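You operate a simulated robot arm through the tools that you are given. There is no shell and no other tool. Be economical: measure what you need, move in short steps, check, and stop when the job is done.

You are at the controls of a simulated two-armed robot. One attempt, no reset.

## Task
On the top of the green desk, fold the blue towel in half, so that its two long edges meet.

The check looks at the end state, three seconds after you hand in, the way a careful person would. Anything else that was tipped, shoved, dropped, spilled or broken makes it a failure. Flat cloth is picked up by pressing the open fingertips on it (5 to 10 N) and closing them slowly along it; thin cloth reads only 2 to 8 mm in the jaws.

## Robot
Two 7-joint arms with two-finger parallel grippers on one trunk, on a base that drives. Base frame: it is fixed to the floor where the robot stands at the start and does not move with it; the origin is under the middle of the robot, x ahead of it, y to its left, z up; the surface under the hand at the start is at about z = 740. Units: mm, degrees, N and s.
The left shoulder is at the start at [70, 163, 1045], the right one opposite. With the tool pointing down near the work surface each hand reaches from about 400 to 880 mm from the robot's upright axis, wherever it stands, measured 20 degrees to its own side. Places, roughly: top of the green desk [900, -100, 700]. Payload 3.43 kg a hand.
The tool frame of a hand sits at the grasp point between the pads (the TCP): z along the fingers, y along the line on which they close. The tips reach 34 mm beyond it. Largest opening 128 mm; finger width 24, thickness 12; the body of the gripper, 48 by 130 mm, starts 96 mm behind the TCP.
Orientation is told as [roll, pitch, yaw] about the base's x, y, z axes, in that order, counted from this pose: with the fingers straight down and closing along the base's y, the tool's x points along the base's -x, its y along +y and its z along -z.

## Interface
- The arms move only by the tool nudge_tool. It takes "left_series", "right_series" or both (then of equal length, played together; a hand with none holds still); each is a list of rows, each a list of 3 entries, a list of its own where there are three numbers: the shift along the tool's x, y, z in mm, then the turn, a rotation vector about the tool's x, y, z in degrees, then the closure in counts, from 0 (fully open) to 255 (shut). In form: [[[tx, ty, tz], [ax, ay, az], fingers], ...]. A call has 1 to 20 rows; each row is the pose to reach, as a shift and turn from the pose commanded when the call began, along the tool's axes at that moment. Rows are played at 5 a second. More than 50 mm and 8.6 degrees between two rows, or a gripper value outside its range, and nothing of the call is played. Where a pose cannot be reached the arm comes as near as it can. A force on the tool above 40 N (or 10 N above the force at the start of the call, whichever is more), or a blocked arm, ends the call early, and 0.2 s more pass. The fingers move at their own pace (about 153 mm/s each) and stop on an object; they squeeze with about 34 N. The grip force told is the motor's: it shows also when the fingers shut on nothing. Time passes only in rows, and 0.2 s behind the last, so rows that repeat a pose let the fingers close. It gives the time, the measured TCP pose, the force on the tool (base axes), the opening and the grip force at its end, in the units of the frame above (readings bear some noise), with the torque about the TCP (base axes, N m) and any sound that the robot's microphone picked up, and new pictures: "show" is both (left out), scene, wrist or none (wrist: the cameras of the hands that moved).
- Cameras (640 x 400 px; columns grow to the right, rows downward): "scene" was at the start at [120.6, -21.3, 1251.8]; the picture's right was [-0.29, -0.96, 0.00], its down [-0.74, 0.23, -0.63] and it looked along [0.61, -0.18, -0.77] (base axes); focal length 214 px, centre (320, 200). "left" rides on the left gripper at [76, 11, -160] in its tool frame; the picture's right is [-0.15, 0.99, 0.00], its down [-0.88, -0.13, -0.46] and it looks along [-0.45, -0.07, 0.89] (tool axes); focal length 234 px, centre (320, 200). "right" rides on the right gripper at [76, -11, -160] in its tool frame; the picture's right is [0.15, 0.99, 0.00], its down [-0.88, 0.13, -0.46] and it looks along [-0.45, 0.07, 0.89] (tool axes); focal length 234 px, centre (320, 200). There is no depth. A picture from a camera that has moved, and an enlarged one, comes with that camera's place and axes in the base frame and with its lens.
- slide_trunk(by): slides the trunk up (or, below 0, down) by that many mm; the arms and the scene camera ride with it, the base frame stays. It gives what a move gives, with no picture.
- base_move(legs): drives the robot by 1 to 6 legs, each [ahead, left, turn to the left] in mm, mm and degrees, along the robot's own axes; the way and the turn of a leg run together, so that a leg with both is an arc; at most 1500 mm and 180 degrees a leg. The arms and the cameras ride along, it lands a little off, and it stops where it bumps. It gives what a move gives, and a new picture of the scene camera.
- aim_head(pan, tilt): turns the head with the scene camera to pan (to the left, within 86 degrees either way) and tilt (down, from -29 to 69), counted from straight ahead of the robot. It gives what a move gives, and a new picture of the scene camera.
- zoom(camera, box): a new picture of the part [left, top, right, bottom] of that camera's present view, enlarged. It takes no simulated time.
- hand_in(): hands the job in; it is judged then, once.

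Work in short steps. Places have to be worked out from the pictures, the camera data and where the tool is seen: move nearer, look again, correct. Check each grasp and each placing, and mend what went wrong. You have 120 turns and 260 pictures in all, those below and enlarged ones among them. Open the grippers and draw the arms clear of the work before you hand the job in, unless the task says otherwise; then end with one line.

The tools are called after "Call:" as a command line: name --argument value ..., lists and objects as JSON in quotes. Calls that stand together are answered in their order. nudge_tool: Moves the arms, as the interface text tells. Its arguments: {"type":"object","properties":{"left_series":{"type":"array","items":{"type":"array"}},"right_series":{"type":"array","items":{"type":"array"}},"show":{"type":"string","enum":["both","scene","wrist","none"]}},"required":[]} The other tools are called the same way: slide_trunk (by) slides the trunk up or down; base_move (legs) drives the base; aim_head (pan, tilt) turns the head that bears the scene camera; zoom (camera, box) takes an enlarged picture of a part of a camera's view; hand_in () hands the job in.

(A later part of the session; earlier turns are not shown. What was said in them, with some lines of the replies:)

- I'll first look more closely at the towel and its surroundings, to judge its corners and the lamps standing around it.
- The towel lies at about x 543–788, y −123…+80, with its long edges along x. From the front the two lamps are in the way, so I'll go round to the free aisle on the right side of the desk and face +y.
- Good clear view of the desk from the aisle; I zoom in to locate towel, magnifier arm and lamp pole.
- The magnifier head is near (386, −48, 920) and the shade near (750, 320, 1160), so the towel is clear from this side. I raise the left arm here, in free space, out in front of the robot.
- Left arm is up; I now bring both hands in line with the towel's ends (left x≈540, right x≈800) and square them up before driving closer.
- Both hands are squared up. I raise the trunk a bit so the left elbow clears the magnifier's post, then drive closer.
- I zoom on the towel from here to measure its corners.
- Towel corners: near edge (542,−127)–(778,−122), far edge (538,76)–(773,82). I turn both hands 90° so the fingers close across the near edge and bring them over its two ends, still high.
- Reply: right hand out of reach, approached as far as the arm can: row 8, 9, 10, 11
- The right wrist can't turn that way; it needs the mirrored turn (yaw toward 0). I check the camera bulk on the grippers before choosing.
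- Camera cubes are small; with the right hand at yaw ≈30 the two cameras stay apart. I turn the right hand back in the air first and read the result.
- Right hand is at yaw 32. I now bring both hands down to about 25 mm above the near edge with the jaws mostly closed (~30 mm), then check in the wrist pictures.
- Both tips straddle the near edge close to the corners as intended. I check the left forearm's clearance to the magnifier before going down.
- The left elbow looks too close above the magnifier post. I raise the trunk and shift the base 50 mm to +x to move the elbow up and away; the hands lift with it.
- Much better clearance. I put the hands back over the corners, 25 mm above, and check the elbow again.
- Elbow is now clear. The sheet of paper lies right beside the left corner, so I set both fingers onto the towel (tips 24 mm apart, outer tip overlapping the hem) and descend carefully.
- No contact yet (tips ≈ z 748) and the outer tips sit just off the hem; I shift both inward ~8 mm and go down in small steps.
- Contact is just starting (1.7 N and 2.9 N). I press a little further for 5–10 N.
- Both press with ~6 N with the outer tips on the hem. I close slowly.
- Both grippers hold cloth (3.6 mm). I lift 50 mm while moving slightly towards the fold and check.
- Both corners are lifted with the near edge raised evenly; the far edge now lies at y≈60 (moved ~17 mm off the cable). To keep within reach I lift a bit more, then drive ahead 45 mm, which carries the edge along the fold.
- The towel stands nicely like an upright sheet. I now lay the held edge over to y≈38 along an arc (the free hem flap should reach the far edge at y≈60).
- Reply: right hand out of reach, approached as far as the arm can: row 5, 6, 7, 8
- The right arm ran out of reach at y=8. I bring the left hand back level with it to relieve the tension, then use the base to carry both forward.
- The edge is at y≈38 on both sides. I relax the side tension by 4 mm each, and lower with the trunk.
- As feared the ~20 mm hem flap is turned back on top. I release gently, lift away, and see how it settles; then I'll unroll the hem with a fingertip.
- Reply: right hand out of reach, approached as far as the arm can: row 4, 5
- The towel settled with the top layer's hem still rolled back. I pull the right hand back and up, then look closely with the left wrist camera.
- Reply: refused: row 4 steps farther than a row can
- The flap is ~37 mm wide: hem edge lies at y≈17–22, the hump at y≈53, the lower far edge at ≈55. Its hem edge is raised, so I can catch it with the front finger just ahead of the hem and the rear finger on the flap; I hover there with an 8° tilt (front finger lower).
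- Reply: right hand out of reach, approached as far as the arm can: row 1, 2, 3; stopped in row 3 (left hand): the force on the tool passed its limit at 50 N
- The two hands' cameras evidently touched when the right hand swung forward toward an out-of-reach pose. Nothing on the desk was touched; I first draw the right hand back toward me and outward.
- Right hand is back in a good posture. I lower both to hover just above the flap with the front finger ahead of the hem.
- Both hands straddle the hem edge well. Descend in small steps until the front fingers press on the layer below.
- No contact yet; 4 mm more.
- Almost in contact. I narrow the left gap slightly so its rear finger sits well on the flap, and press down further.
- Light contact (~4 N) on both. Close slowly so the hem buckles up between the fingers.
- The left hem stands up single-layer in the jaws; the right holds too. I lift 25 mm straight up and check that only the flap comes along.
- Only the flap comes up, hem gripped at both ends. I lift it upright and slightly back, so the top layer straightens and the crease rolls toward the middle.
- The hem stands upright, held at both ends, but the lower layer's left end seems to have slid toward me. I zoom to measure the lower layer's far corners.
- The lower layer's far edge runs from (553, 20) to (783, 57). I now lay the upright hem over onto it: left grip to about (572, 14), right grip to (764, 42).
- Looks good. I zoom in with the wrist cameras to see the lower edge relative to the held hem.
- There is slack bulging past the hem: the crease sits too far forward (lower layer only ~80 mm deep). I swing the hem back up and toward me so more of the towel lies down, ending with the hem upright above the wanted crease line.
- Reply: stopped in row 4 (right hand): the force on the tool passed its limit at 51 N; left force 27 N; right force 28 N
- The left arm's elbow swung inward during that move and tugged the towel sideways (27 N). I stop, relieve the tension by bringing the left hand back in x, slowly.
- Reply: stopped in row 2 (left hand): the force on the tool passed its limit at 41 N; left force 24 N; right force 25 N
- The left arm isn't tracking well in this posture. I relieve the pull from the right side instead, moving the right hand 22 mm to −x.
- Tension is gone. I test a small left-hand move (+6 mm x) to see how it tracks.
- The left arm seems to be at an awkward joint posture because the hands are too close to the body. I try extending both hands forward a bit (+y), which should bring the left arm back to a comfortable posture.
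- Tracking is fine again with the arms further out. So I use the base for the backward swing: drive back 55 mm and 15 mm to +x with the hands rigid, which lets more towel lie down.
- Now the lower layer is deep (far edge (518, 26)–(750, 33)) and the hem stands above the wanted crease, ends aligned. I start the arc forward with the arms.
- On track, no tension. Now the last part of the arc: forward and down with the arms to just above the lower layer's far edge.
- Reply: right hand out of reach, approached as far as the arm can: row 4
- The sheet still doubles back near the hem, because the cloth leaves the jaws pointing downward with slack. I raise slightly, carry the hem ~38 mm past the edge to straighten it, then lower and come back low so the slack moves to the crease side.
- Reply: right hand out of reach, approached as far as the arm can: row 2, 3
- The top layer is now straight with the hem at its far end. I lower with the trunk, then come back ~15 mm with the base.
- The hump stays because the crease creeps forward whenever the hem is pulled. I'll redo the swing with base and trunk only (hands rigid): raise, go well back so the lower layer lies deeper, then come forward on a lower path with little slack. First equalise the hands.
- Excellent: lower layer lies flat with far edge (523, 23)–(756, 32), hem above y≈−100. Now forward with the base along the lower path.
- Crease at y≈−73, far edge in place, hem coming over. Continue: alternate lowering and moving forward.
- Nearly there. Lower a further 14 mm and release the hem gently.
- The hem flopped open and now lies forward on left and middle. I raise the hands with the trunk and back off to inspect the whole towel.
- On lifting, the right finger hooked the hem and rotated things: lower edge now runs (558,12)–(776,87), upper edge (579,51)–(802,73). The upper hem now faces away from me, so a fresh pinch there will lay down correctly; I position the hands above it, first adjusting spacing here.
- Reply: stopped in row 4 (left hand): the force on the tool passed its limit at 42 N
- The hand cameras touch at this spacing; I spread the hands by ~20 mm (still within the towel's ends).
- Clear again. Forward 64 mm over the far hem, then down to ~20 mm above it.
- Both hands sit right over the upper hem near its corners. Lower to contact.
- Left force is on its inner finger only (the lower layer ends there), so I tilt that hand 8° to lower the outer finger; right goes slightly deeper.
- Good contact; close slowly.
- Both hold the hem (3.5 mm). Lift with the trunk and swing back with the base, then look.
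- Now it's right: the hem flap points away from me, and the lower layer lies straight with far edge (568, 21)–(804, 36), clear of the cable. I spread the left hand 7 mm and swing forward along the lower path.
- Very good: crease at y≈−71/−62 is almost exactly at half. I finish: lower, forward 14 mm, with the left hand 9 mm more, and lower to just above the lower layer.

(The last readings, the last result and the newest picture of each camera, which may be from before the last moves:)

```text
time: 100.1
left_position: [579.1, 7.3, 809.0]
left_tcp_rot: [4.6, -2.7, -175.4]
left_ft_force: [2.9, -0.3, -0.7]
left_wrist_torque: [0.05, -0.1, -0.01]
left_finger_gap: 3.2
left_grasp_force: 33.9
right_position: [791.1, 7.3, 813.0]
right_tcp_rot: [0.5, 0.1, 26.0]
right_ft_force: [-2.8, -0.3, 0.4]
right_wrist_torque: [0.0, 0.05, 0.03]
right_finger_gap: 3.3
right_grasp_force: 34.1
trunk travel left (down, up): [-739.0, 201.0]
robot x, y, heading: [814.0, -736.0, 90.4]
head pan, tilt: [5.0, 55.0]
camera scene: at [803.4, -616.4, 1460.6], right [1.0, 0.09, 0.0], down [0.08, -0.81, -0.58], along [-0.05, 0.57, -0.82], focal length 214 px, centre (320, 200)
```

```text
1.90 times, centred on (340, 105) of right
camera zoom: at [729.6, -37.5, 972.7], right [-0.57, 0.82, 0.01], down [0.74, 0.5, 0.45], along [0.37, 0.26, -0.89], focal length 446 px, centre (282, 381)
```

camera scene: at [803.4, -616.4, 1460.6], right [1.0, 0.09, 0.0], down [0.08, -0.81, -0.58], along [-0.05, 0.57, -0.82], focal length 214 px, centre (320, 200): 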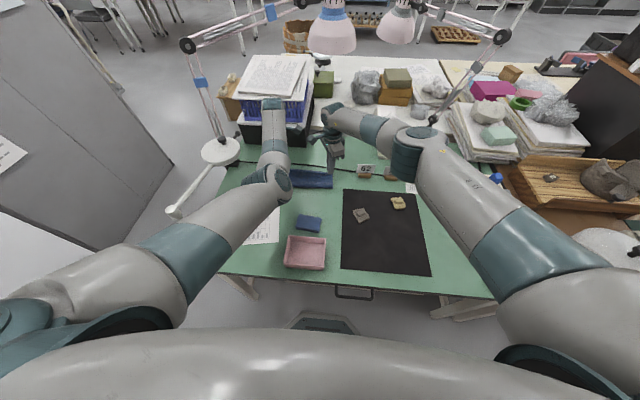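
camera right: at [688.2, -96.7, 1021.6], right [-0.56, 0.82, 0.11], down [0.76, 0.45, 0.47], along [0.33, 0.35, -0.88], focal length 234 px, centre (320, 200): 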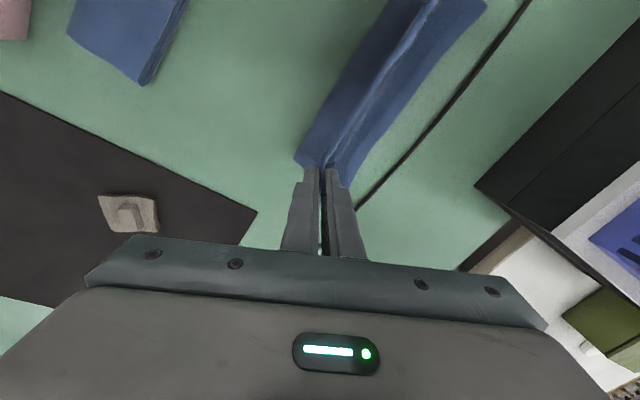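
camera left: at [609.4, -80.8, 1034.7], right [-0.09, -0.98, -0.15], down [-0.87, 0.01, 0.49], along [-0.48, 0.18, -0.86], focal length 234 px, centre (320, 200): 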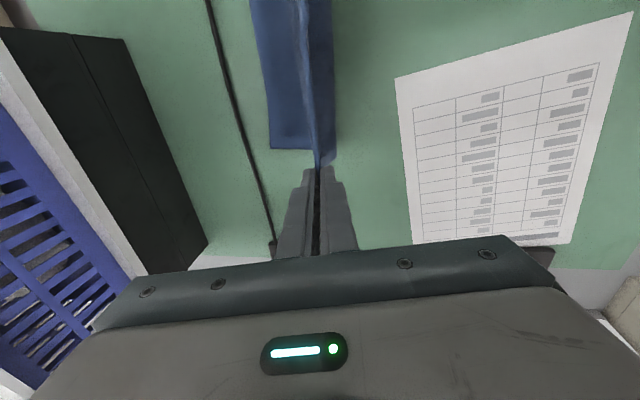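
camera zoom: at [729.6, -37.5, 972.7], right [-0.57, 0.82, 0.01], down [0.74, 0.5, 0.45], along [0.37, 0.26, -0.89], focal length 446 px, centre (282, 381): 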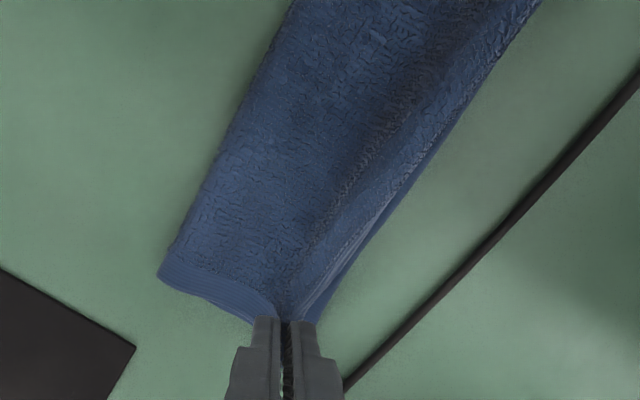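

Aligned: estimated upper hem lands within a few mm of the lower edge. Lower 20 mm, then open gently and rise slowly.

Call:
slide_trunk --by -21

Call:
nudge_tool --left_series '[[[0, 0, 0], [0, 0, 0], 248], [[0, 0, 0], [0, 0, 0], 240], [[0, 0, 0], [0, 0, 0], 232], [[0, 0, 0], [0, 0, 0], 224], [[0, 0, 0], [0, 0, 0], 224], [[0, 0, -4], [0, 0, 0], 224], [[0, 0, -8], [0, 0, 0], 224], [[0, 0, -14], [0, 0, 0], 224]]' --right_series '[[[0, 0, 0], [0, 0, 0], 248], [[0, 0, 0], [0, 0, 0], 240], [[0, 0, 0], [0, 0, 0], 232], [[0, 0, 0], [0, 0, 0], 224], [[0, 0, 0], [0, 0, 0], 224], [[0, 0, -4], [0, 0, 0], 224], [[0, 0, -8], [0, 0, 0], 224], [[0, 0, -14], [0, 0, 0], 224]]' --show "none"

Call:
zoom --camera "left" --box '[140, 0, 460, 200]'

Call:
zoom --camera "right" --box '[180, 0, 500, 210]'

```text
time: 100.7
left_position: [579.6, 10.1, 786.5]
left_tcp_rot: [4.7, -2.6, -175.4]
left_ft_force: [2.6, -0.9, 0.5]
left_wrist_torque: [0.01, -0.07, -0.02]
left_finger_gap: 3.4
left_grasp_force: 34.2
right_position: [791.2, 8.8, 789.3]
right_tcp_rot: [0.3, 0.3, 25.9]
right_ft_force: [-2.6, 0.1, -0.5]
right_wrist_torque: [-0.02, 0.05, -0.04]
right_finger_gap: 3.0
right_grasp_force: 34.2
trunk travel left (down, up): [-718.0, 222.0]
robot x, y, heading: [809.6, -737.1, 90.5]
head pan, tilt: [5.0, 55.0]
```

```text
time: 102.5
left_position: [580.1, 10.5, 801.3]
left_tcp_rot: [4.7, -2.6, -175.4]
left_ft_force: [-0.5, 0.1, 0.0]
left_wrist_torque: [0.02, 0.01, -0.01]
left_finger_gap: 15.6
left_grasp_force: 0.1
right_position: [790.1, 8.7, 802.5]
right_tcp_rot: [0.4, 0.2, 26.0]
right_ft_force: [0.3, 0.1, 0.1]
right_wrist_torque: [0.02, -0.04, 0.02]
right_finger_gap: 15.7
right_grasp_force: 0.1
trunk travel left (down, up): [-718.0, 222.0]
robot x, y, heading: [812.1, -738.5, 90.2]
head pan, tilt: [5.0, 55.0]
```

```text
2.00 times, centred on (300, 100) of left
camera zoom: at [662.1, 18.6, 958.2], right [-0.06, -0.99, 0.09], down [-0.87, 0.1, 0.48], along [-0.49, -0.05, -0.87], focal length 468 px, centre (360, 400)
```

zoom: 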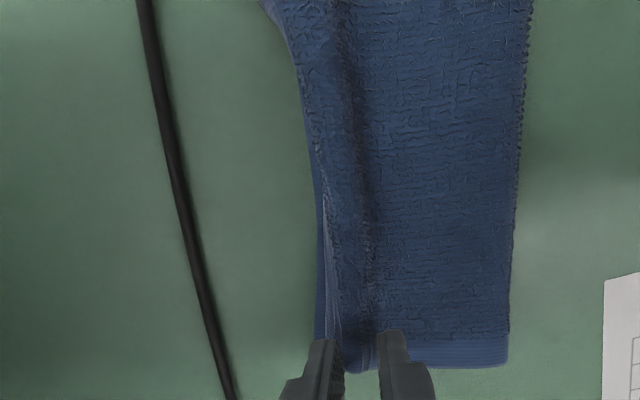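

```text
1.90 times, centred on (340, 105) of right
camera zoom: at [730.2, -36.0, 963.6], right [-0.56, 0.83, 0.01], down [0.74, 0.5, 0.45], along [0.37, 0.26, -0.89], focal length 446 px, centre (282, 381)
```

zoom: 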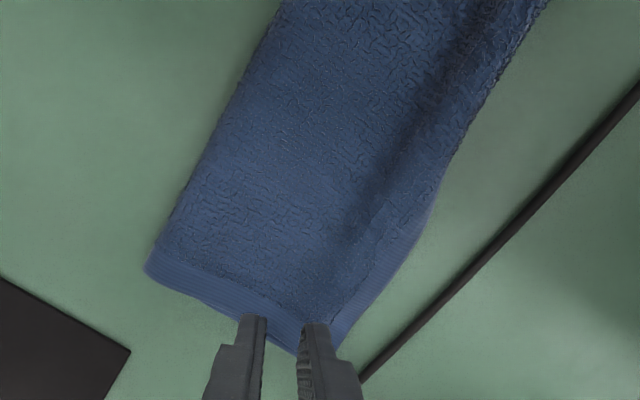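

Released cleanly on both sides. I rise with the trunk and back away to inspect.

Call:
slide_trunk --by 90

Call:
base_move --legs '[[-100, 0, 0]]'

Call:
zoom --camera "left" --box '[60, 0, 400, 200]'

Call:
zoom --camera "right" --box '[180, 0, 560, 240]'

Call:
zoom --camera "scene" --box '[260, 120, 370, 200]'

```text
time: 103.8
left_position: [578.7, 9.8, 889.5]
left_tcp_rot: [4.7, -2.7, -175.4]
left_ft_force: [-0.4, -0.3, 0.3]
left_wrist_torque: [-0.04, 0.02, 0.0]
left_finger_gap: 15.8
left_grasp_force: 0.1
right_position: [791.1, 9.1, 892.0]
right_tcp_rot: [0.4, 0.2, 26.0]
right_ft_force: [-0.2, -0.2, -0.5]
right_wrist_torque: [-0.03, 0.03, -0.01]
right_finger_gap: 15.7
right_grasp_force: 0.0
trunk travel left (down, up): [-808.0, 132.0]
robot x, y, heading: [815.2, -736.9, 90.4]
head pan, tilt: [5.0, 55.0]
```

```text
time: 105.0
left_position: [581.3, -90.5, 891.2]
left_tcp_rot: [4.7, -2.6, -175.6]
left_ft_force: [-0.3, 0.8, 0.5]
left_wrist_torque: [0.0, -0.01, -0.01]
left_finger_gap: 15.3
left_grasp_force: 0.0
right_position: [793.4, -91.5, 891.9]
right_tcp_rot: [0.4, 0.3, 26.0]
right_ft_force: [0.3, -0.4, 1.3]
right_wrist_torque: [-0.02, -0.01, -0.01]
right_finger_gap: 15.6
right_grasp_force: 0.1
trunk travel left (down, up): [-808.0, 132.0]
robot x, y, heading: [816.4, -832.8, 90.2]
head pan, tilt: [5.0, 55.0]
camera scene: at [804.0, -713.7, 1529.0], right [1.0, 0.09, 0.0], down [0.08, -0.82, -0.57], along [-0.05, 0.57, -0.82], focal length 214 px, centre (320, 200)
```

scene: 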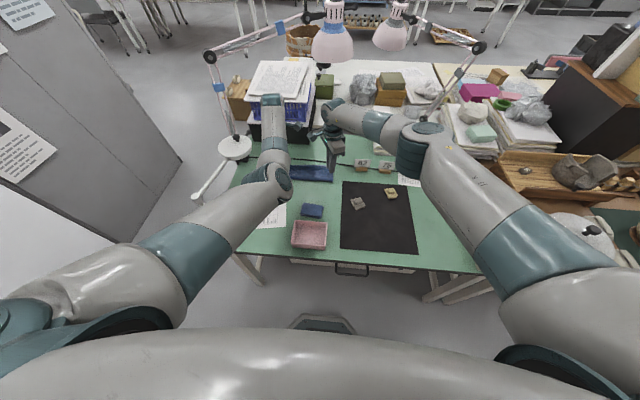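

```text
1.88 times, centred on (230, 100) of left
camera zoom: at [663.1, -81.9, 1047.4], right [-0.06, -0.99, 0.09], down [-0.87, 0.1, 0.48], along [-0.49, -0.05, -0.87], focal length 441 px, centre (489, 388)
```

zoom: 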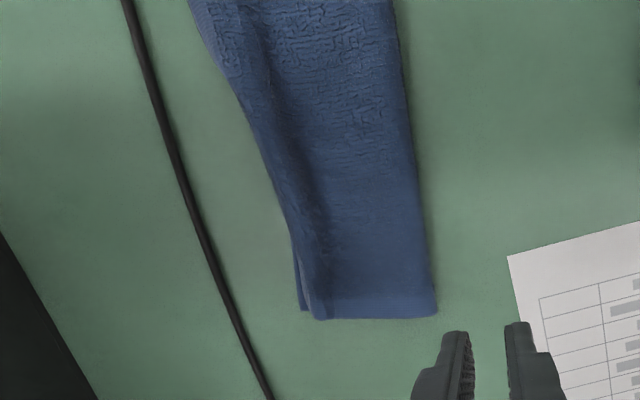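

```text
1.67 times, centred on (370, 120) of right
camera zoom: at [731.2, -136.6, 1052.8], right [-0.56, 0.83, 0.01], down [0.74, 0.5, 0.45], along [0.37, 0.26, -0.89], focal length 390 px, centre (237, 333)
```

zoom: 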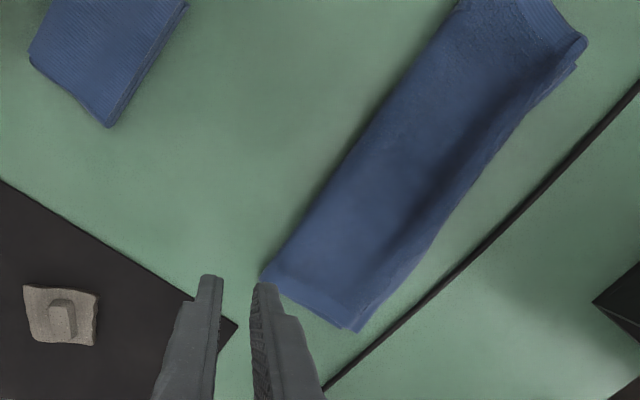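

```text
5.00 times, centred on (315, 160) of scene
camera zoom: at [804.0, -713.7, 1529.0], right [1.0, 0.09, 0.0], down [0.08, -0.82, -0.57], along [-0.05, 0.57, -0.82], focal length 1072 px, centre (345, 400)
```

zoom: 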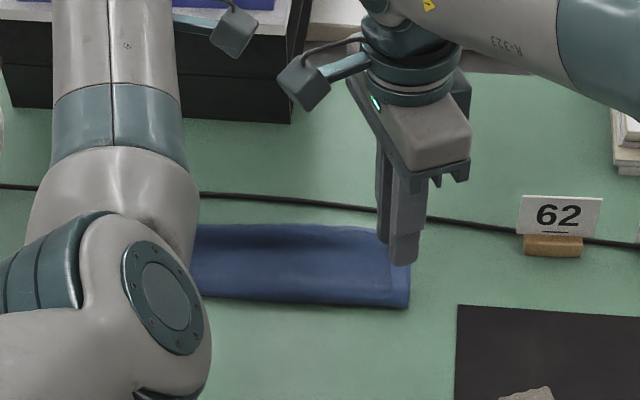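

This looks very close to a proper half fold. I inspect the far edge closely, especially the left end.

Call:
zoom --camera "left" --box '[140, 0, 310, 190]'

Call:
zoom --camera "right" --box '[300, 0, 560, 210]'

```text
2.11 times, centred on (225, 95) of left
camera zoom: at [663.1, -81.9, 1047.4], right [-0.06, -0.99, 0.09], down [-0.87, 0.1, 0.48], along [-0.49, -0.05, -0.87], focal length 493 px, centre (520, 421)
```

zoom: 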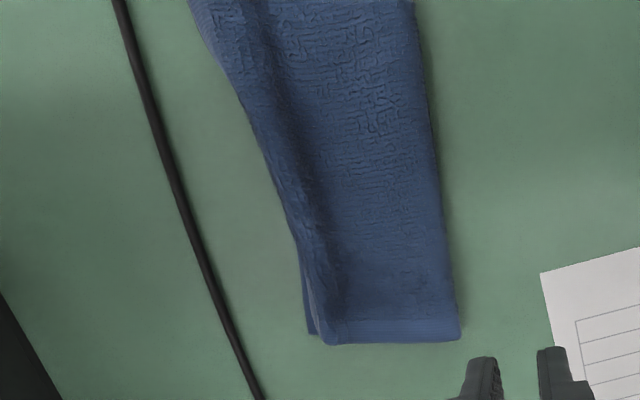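

```text
1.90 times, centred on (430, 105) of right
camera zoom: at [731.2, -136.6, 1052.8], right [-0.56, 0.83, 0.01], down [0.74, 0.5, 0.45], along [0.37, 0.26, -0.89], focal length 446 px, centre (110, 381)
```

zoom: 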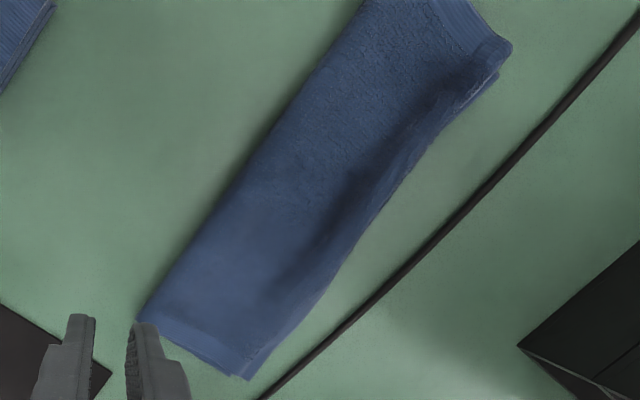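

The outline is ~97 × 235 mm, i.e. half. On the left half the top hem seems to droop just at the edge; I look from further forward, above the far edge.

Call:
base_move --legs '[[140, 0, 0]]'

Call:
zoom --camera "left" --box '[240, 0, 500, 190]'

Call:
zoom --camera "right" --box '[140, 0, 400, 190]'

```text
time: 106.3
left_position: [578.2, 46.5, 891.7]
left_tcp_rot: [4.5, -2.6, -175.4]
left_ft_force: [-0.5, -0.2, -0.7]
left_wrist_torque: [0.0, 0.03, -0.03]
left_finger_gap: 15.6
left_grasp_force: 0.0
right_position: [790.8, 43.2, 894.3]
right_tcp_rot: [0.5, 0.2, 26.0]
right_ft_force: [1.0, -0.3, 1.0]
right_wrist_torque: [-0.01, 0.04, -0.04]
right_finger_gap: 15.6
right_grasp_force: 0.0
trunk travel left (down, up): [-808.0, 132.0]
robot x, y, heading: [809.9, -697.6, 90.6]
head pan, tilt: [5.0, 55.0]
camera scene: at [803.1, -578.8, 1529.4], right [1.0, 0.09, 0.0], down [0.08, -0.81, -0.57], along [-0.05, 0.57, -0.82], focal length 214 px, centre (320, 200)
```

scene: 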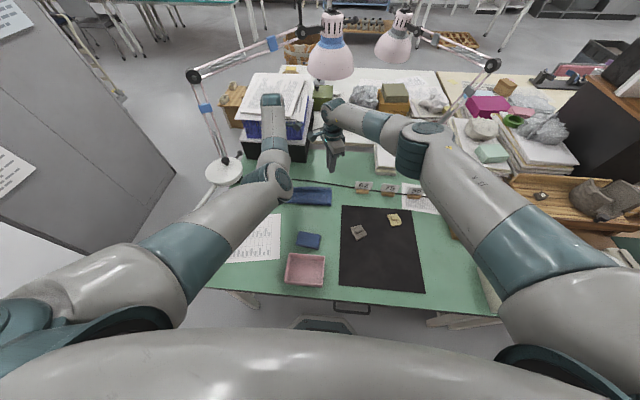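

```text
2.11 times, centred on (370, 95) of left
camera zoom: at [661.5, 53.8, 1049.1], right [-0.06, -0.99, 0.09], down [-0.87, 0.1, 0.48], along [-0.49, -0.04, -0.87], focal length 493 px, centre (215, 421)
```

zoom: 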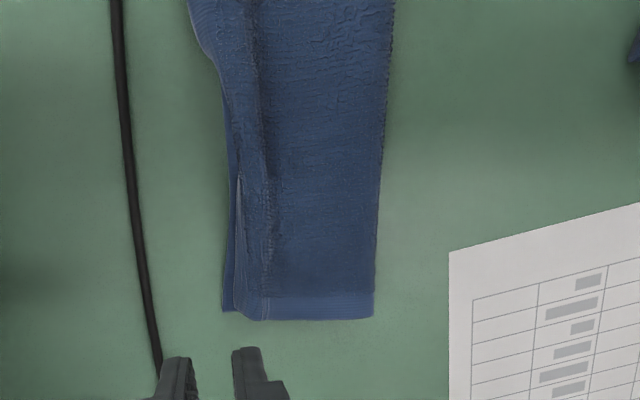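

```text
2.11 times, centred on (270, 95) of right
camera zoom: at [729.6, -0.9, 1054.5], right [-0.57, 0.82, 0.01], down [0.74, 0.5, 0.45], along [0.37, 0.26, -0.89], focal length 493 px, centre (425, 421)
```

zoom: 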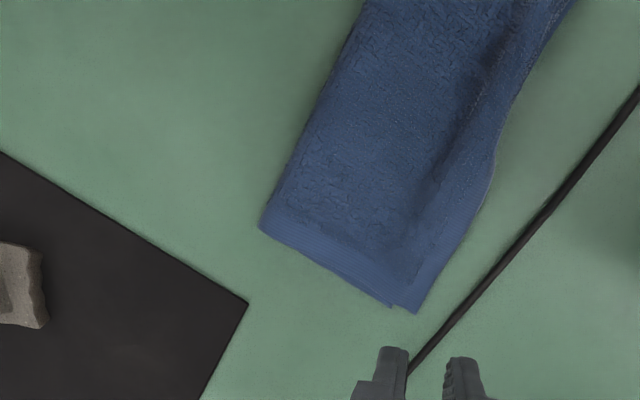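

The edges meet within ~10 mm; at the left end the top hem just hangs down steeply, ~9 mm short. I'll flatten that with the closed left fingertips: pat the little ridge and stroke slightly outward. First hover above it (right hand steps aside).

Call:
nudge_tool --left_series '[[[5, 18, 1.5], [0, 0, 0], 255], [[9, 36.7, 3], [0, 0, 0], 255], [[9, 33.5, 43], [0, 0, 0], 255], [[9, 30.7, 77.6], [0, 0, 0], 255], [[9, 29.5, 92], [0, 0, 0], 255]]' --right_series '[[[-18, -9, 0], [0, 0, 0], 224], [[-36, -17, 0], [0, 0, 0], 224], [[-36, -17, 0], [0, 0, 0], 224], [[-36, -17, 0], [0, 0, 0], 224], [[-36, -17, 0], [0, 0, 0], 224]]' --show "none"

Call:
zoom --camera "left" --box '[200, 0, 460, 200]'

```text
time: 107.5
left_position: [587.8, 11.0, 800.7]
left_tcp_rot: [4.6, -2.6, -175.4]
left_ft_force: [-0.2, 0.2, 0.2]
left_wrist_torque: [0.0, 0.01, 0.04]
left_finger_gap: 0.0
left_grasp_force: 32.5
right_position: [829.0, 45.9, 889.9]
right_tcp_rot: [0.4, 0.2, 25.9]
right_ft_force: [-1.4, 0.2, 0.1]
right_wrist_torque: [0.0, 0.03, -0.02]
right_finger_gap: 15.5
right_grasp_force: 0.1
trunk travel left (down, up): [-808.0, 132.0]
robot x, y, heading: [815.5, -700.7, 90.5]
head pan, tilt: [5.0, 55.0]
```

```text
2.00 times, centred on (330, 100) of left
camera zoom: at [669.9, 19.0, 958.3], right [-0.06, -0.99, 0.09], down [-0.87, 0.1, 0.48], along [-0.49, -0.05, -0.87], focal length 468 px, centre (300, 400)
```

zoom: 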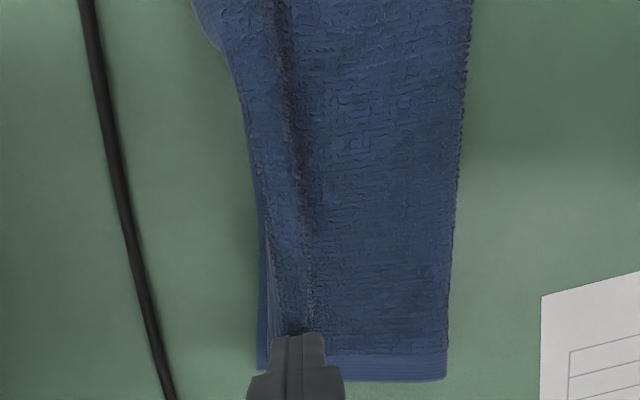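

The fingertips are right over the ridge. Press down 12 mm, then a short 8 mm stroke outward, and lift.

Call:
nudge_tool --left_series '[[[0, 0, 5], [0, 0, 0], 255], [[0, 0, 9], [0, 0, 0], 255], [[0, 0, 12], [0, 0, 0], 255], [[0, -4, 13], [0, 0, 0], 255], [[0, -8, 14], [0, 0, 0], 255]]' --show "none"

Call:
zoom --camera "left" --box '[200, 0, 460, 200]'

```text
time: 108.7
left_position: [585.7, 18.1, 786.0]
left_tcp_rot: [4.7, -2.5, -175.4]
left_ft_force: [0.3, -0.3, -0.1]
left_wrist_torque: [0.01, 0.03, -0.03]
left_finger_gap: 0.3
left_grasp_force: 32.8
right_position: [828.2, 46.6, 891.4]
right_tcp_rot: [0.3, 0.2, 26.0]
right_ft_force: [-0.5, -0.6, 0.0]
right_wrist_torque: [-0.02, 0.0, -0.04]
right_finger_gap: 15.5
right_grasp_force: 0.0
trunk travel left (down, up): [-808.0, 132.0]
robot x, y, heading: [812.4, -700.8, 90.6]
head pan, tilt: [5.0, 55.0]
```

```text
2.00 times, centred on (330, 100) of left
camera zoom: at [668.1, 26.4, 943.4], right [-0.06, -0.99, 0.09], down [-0.87, 0.1, 0.48], along [-0.49, -0.05, -0.87], focal length 468 px, centre (300, 400)
```

zoom: 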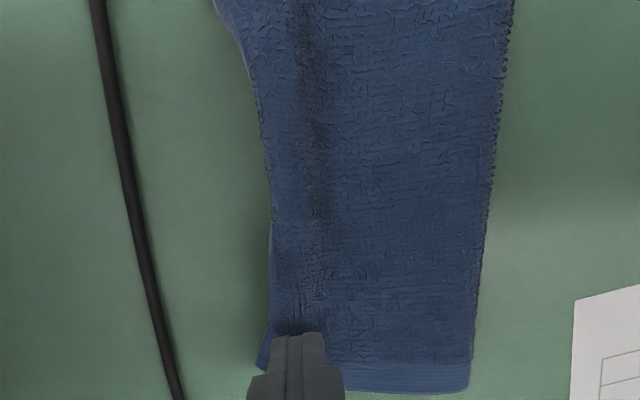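

Ridge flattened without force. I lift and look again.

Call:
nudge_tool --left_series '[[[0, 0, -15], [0, 0, 0], 255], [[0, 0, -50], [0, 0, 0], 255], [[-6, -30, -90], [0, 0, 0], 255]]' --show "none"

Call:
zoom --camera "left" --box '[240, 0, 500, 190]'

Call:
zoom --camera "scene" --box '[270, 160, 350, 220]'

```text
refused: row 3 steps farther than a row can; nothing moved
```

```text
2.11 times, centred on (370, 95) of left
camera zoom: at [668.1, 26.4, 943.4], right [-0.06, -0.99, 0.09], down [-0.87, 0.1, 0.48], along [-0.49, -0.05, -0.87], focal length 493 px, centre (215, 421)
```

zoom: 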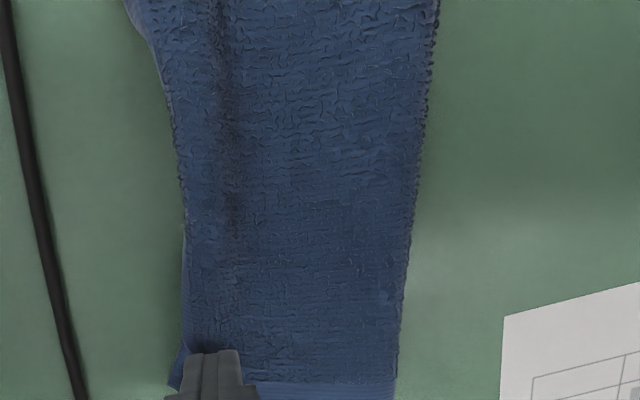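

```text
6.67 times, centred on (310, 190) of scene
camera zoom: at [803.0, -576.3, 1529.1], right [1.0, 0.09, 0.0], down [0.08, -0.82, -0.57], along [-0.05, 0.57, -0.82], focal length 1430 px, centre (387, 267)
```

zoom: 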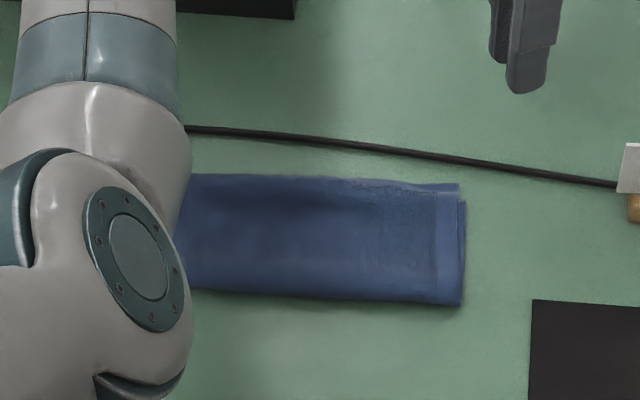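

The right part looks nicely square. I lift the left hand away in smaller steps and view the left end.

Call:
nudge_tool --left_series '[[[0, 0, -15], [0, 0, 0], 255], [[0, -5, -50], [0, 0, 0], 255], [[-3, -20, -90], [0, 0, 0], 255]]' --show "none"

Call:
zoom --camera "left" --box '[240, 0, 460, 170]'

```text
time: 109.5
left_position: [584.9, 46.4, 874.7]
left_tcp_rot: [4.8, -2.6, -175.4]
left_ft_force: [1.5, 0.6, 0.1]
left_wrist_torque: [0.03, -0.01, 0.02]
left_finger_gap: 0.0
left_grasp_force: 32.9
right_position: [828.7, 46.1, 891.1]
right_tcp_rot: [0.4, 0.2, 26.0]
right_ft_force: [0.8, -0.2, -0.2]
right_wrist_torque: [0.0, 0.01, 0.02]
right_finger_gap: 15.9
right_grasp_force: 0.1
trunk travel left (down, up): [-808.0, 132.0]
robot x, y, heading: [814.2, -702.6, 90.3]
head pan, tilt: [5.0, 55.0]
```

```text
2.35 times, centred on (350, 85) of left
camera zoom: at [667.4, 53.8, 1031.9], right [-0.06, -0.99, 0.09], down [-0.87, 0.1, 0.48], along [-0.49, -0.05, -0.87], focal length 551 px, centre (249, 471)
```

zoom: 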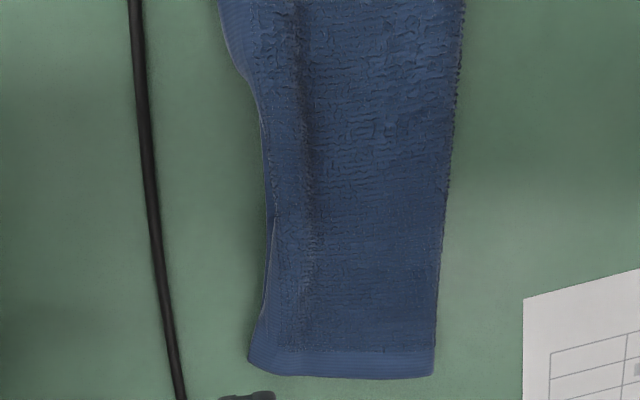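

The left corner now lies flat over the lower one; edges meet along the whole length. I back the robot off fully and check the final scene.

Call:
slide_trunk --by 60

Call:
base_move --legs '[[-350, 0, 0]]'

Call:
aim_head --pan 8 --tilt 45

Call:
zoom --camera "scene" --box '[220, 80, 400, 200]'

```text
time: 110.5
left_position: [585.3, 45.6, 935.0]
left_tcp_rot: [4.7, -2.6, -175.4]
left_ft_force: [0.2, 0.2, 0.0]
left_wrist_torque: [-0.02, -0.02, 0.01]
left_finger_gap: 0.0
left_grasp_force: 33.4
right_position: [827.3, 46.8, 951.1]
right_tcp_rot: [0.4, 0.1, 26.0]
right_ft_force: [0.3, 0.8, 0.0]
right_wrist_torque: [0.0, 0.03, -0.01]
right_finger_gap: 15.7
right_grasp_force: 0.1
trunk travel left (down, up): [-868.0, 72.0]
robot x, y, heading: [812.5, -700.1, 90.2]
head pan, tilt: [5.0, 55.0]
```

```text
time: 112.8
left_position: [588.7, -304.2, 934.7]
left_tcp_rot: [4.8, -2.6, -175.6]
left_ft_force: [-0.1, -0.3, -0.2]
left_wrist_torque: [-0.01, -0.01, -0.01]
left_finger_gap: 0.3
left_grasp_force: 33.0
right_position: [833.6, -304.9, 951.0]
right_tcp_rot: [0.3, 0.3, 25.8]
right_ft_force: [0.2, 0.2, 0.4]
right_wrist_torque: [-0.03, 0.03, 0.0]
right_finger_gap: 15.6
right_grasp_force: 0.1
trunk travel left (down, up): [-868.0, 72.0]
robot x, y, heading: [812.5, -1053.9, 90.1]
head pan, tilt: [5.0, 55.0]
camera scene: at [805.2, -926.9, 1589.0], right [1.0, 0.09, 0.0], down [0.07, -0.82, -0.57], along [-0.05, 0.57, -0.82], focal length 214 px, centre (320, 200)
```

scene: 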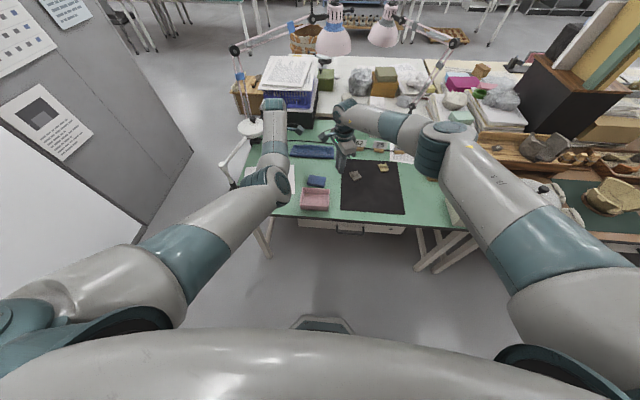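

```text
time: 113.5
left_position: [588.9, -304.5, 937.2]
left_tcp_rot: [4.8, -2.6, -175.6]
left_ft_force: [-0.2, -1.3, -0.3]
left_wrist_torque: [0.01, 0.01, 0.01]
left_finger_gap: 0.1
left_grasp_force: 33.1
right_position: [834.1, -306.2, 952.3]
right_tcp_rot: [0.5, 0.2, 25.8]
right_ft_force: [0.8, 0.5, 0.7]
right_wrist_torque: [0.02, 0.03, 0.01]
right_finger_gap: 15.6
right_grasp_force: 0.1
trunk travel left (down, up): [-868.0, 72.0]
robot x, y, heading: [814.3, -1051.9, 90.1]
head pan, tilt: [8.0, 45.0]
camera scene: at [800.2, -920.5, 1602.6], right [0.99, 0.14, 0.0], down [0.1, -0.7, -0.71], along [-0.1, 0.7, -0.71], focal length 214 px, centre (320, 200)
```

scene: 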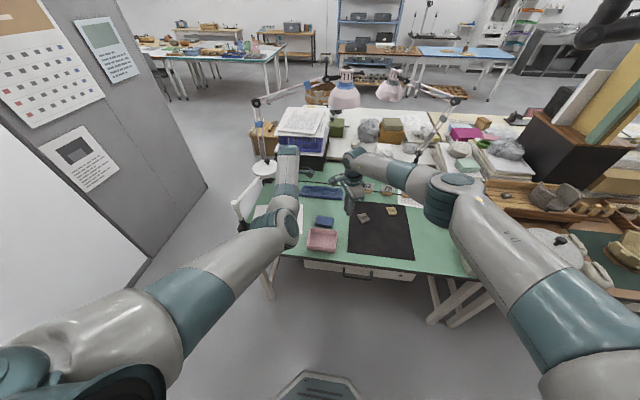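

```text
3.33 times, centred on (310, 140) of scene
camera zoom: at [800.2, -920.5, 1602.6], right [0.99, 0.14, 0.0], down [0.1, -0.7, -0.71], along [-0.1, 0.7, -0.71], focal length 715 px, centre (353, 400)
```

zoom: 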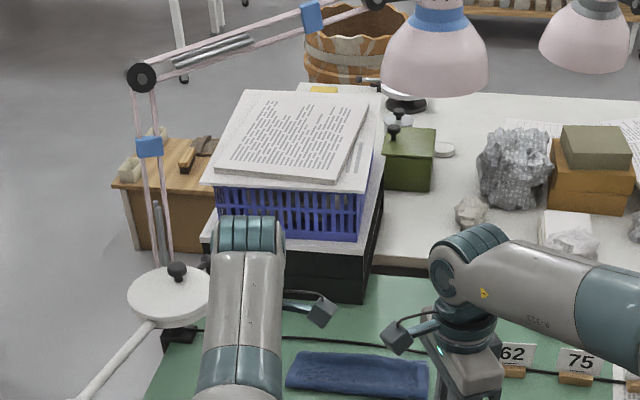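

Nothing else appears disturbed. I open both grippers, back further away, and take a last close look at the towel.

Call:
nudge_tool --left_series '[[[0, 0, -10], [0, 0, 0], 100], [[0, 0, -20], [0, 0, 0], 0]]' --right_series '[[[0, 0, -10], [0, 0, 0], 100], [[0, 0, -20], [0, 0, 0], 0]]' --show "none"

Call:
base_move --legs '[[-300, 0, 0]]'

Call:
aim_head --pan 8 --tilt 40

Call:
zoom --camera "scene" --box '[280, 120, 380, 190]'

Call:
zoom --camera "scene" --box '[230, 100, 430, 240]'

```text
time: 114.1
left_position: [590.0, -303.7, 958.4]
left_tcp_rot: [4.7, -2.6, -175.6]
left_ft_force: [1.1, 0.0, 0.3]
left_wrist_torque: [0.01, 0.03, 0.0]
left_finger_gap: 128.0
left_grasp_force: 0.1
right_position: [833.2, -306.8, 973.1]
right_tcp_rot: [0.6, 0.2, 25.9]
right_ft_force: [-0.6, -0.5, -0.1]
right_wrist_torque: [-0.02, 0.01, 0.0]
right_finger_gap: 127.8
right_grasp_force: 0.2
trunk travel left (down, up): [-868.0, 72.0]
robot x, y, heading: [813.9, -1049.1, 90.1]
head pan, tilt: [8.0, 45.0]
```

```text
time: 116.1
left_position: [593.5, -600.5, 955.7]
left_tcp_rot: [4.8, -2.5, -175.7]
left_ft_force: [0.3, -0.5, -0.2]
left_wrist_torque: [-0.01, -0.03, -0.03]
left_finger_gap: 128.0
left_grasp_force: 0.0
right_position: [837.0, -603.9, 969.8]
right_tcp_rot: [0.4, 0.3, 25.6]
right_ft_force: [0.0, -0.5, -0.3]
right_wrist_torque: [0.04, 0.03, 0.0]
right_finger_gap: 127.8
right_grasp_force: 0.0
trunk travel left (down, up): [-868.0, 72.0]
robot x, y, heading: [819.4, -1347.8, 89.8]
head pan, tilt: [8.0, 45.0]
camera scene: at [801.0, -1217.4, 1602.3], right [0.99, 0.14, 0.0], down [0.1, -0.7, -0.71], along [-0.1, 0.7, -0.71], focal length 214 px, centre (320, 200)
```

scene: 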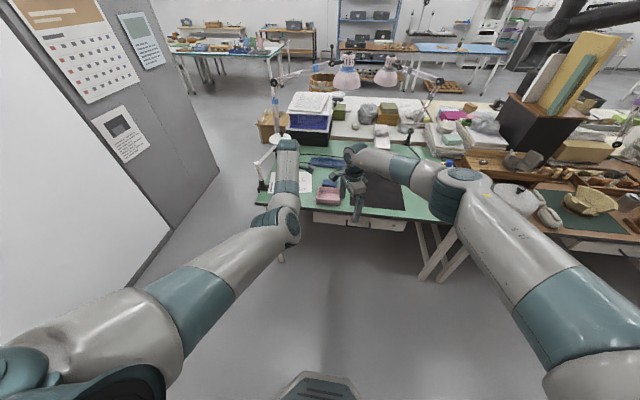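

```text
time: 116.8
left_position: [591.2, -602.0, 957.0]
left_tcp_rot: [4.7, -2.6, -175.7]
left_ft_force: [-0.1, 0.5, 0.1]
left_wrist_torque: [-0.01, -0.01, -0.02]
left_finger_gap: 128.1
left_grasp_force: 0.1
right_position: [836.4, -605.3, 971.9]
right_tcp_rot: [0.5, 0.1, 25.7]
right_ft_force: [0.0, 0.0, -0.9]
right_wrist_torque: [0.01, 0.0, -0.02]
right_finger_gap: 128.0
right_grasp_force: 0.1
trunk travel left (down, up): [-868.0, 72.0]
robot x, y, heading: [814.7, -1352.5, 90.3]
head pan, tilt: [8.0, 40.0]
camera scene: at [800.5, -1216.0, 1609.8], right [0.99, 0.14, 0.0], down [0.09, -0.64, -0.77], along [-0.11, 0.76, -0.64], focal length 214 px, centre (320, 200)
```

scene: 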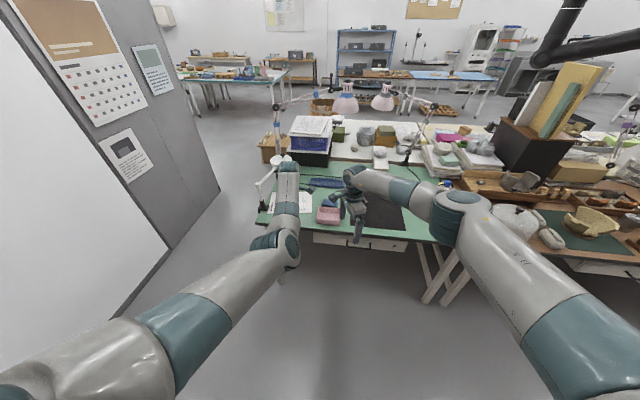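

```text
5.71 times, centred on (330, 155) of scene
camera zoom: at [800.5, -1216.0, 1609.8], right [0.99, 0.14, 0.0], down [0.09, -0.64, -0.77], along [-0.11, 0.76, -0.64], focal length 1226 px, centre (263, 457)
```

zoom: 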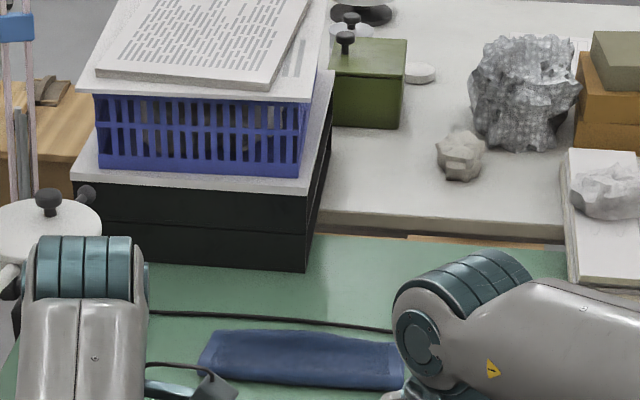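

```text
2.86 times, centred on (330, 170) of scene
camera zoom: at [800.5, -1216.0, 1609.8], right [0.99, 0.14, 0.0], down [0.09, -0.64, -0.77], along [-0.11, 0.76, -0.64], focal length 613 px, centre (291, 286)
```

zoom: 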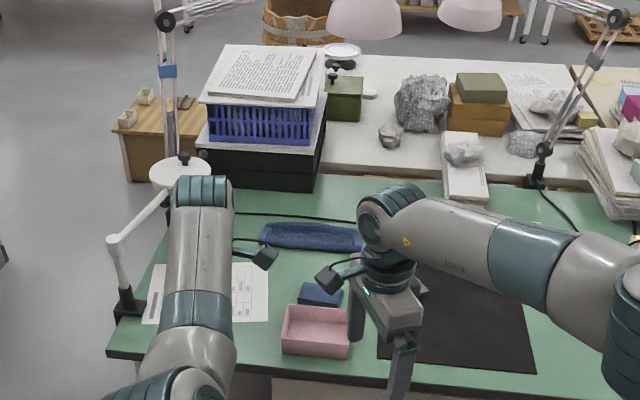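

The towel lies folded in half with its long edges together. The paper, sponge, box and magnifier look undisturbed, and the arms are clear, so I hand in.

Call:
hand_in

```text
The job is handed in.
```

The blue towel is folded in half on the green desk and handed in; in the last close views its two long edges met to within about 10 mm. The towel ended up about 30–45 mm from where it first lay. No other object looked moved in the final pictures, and both grippers are open with the arms clear of the desk.
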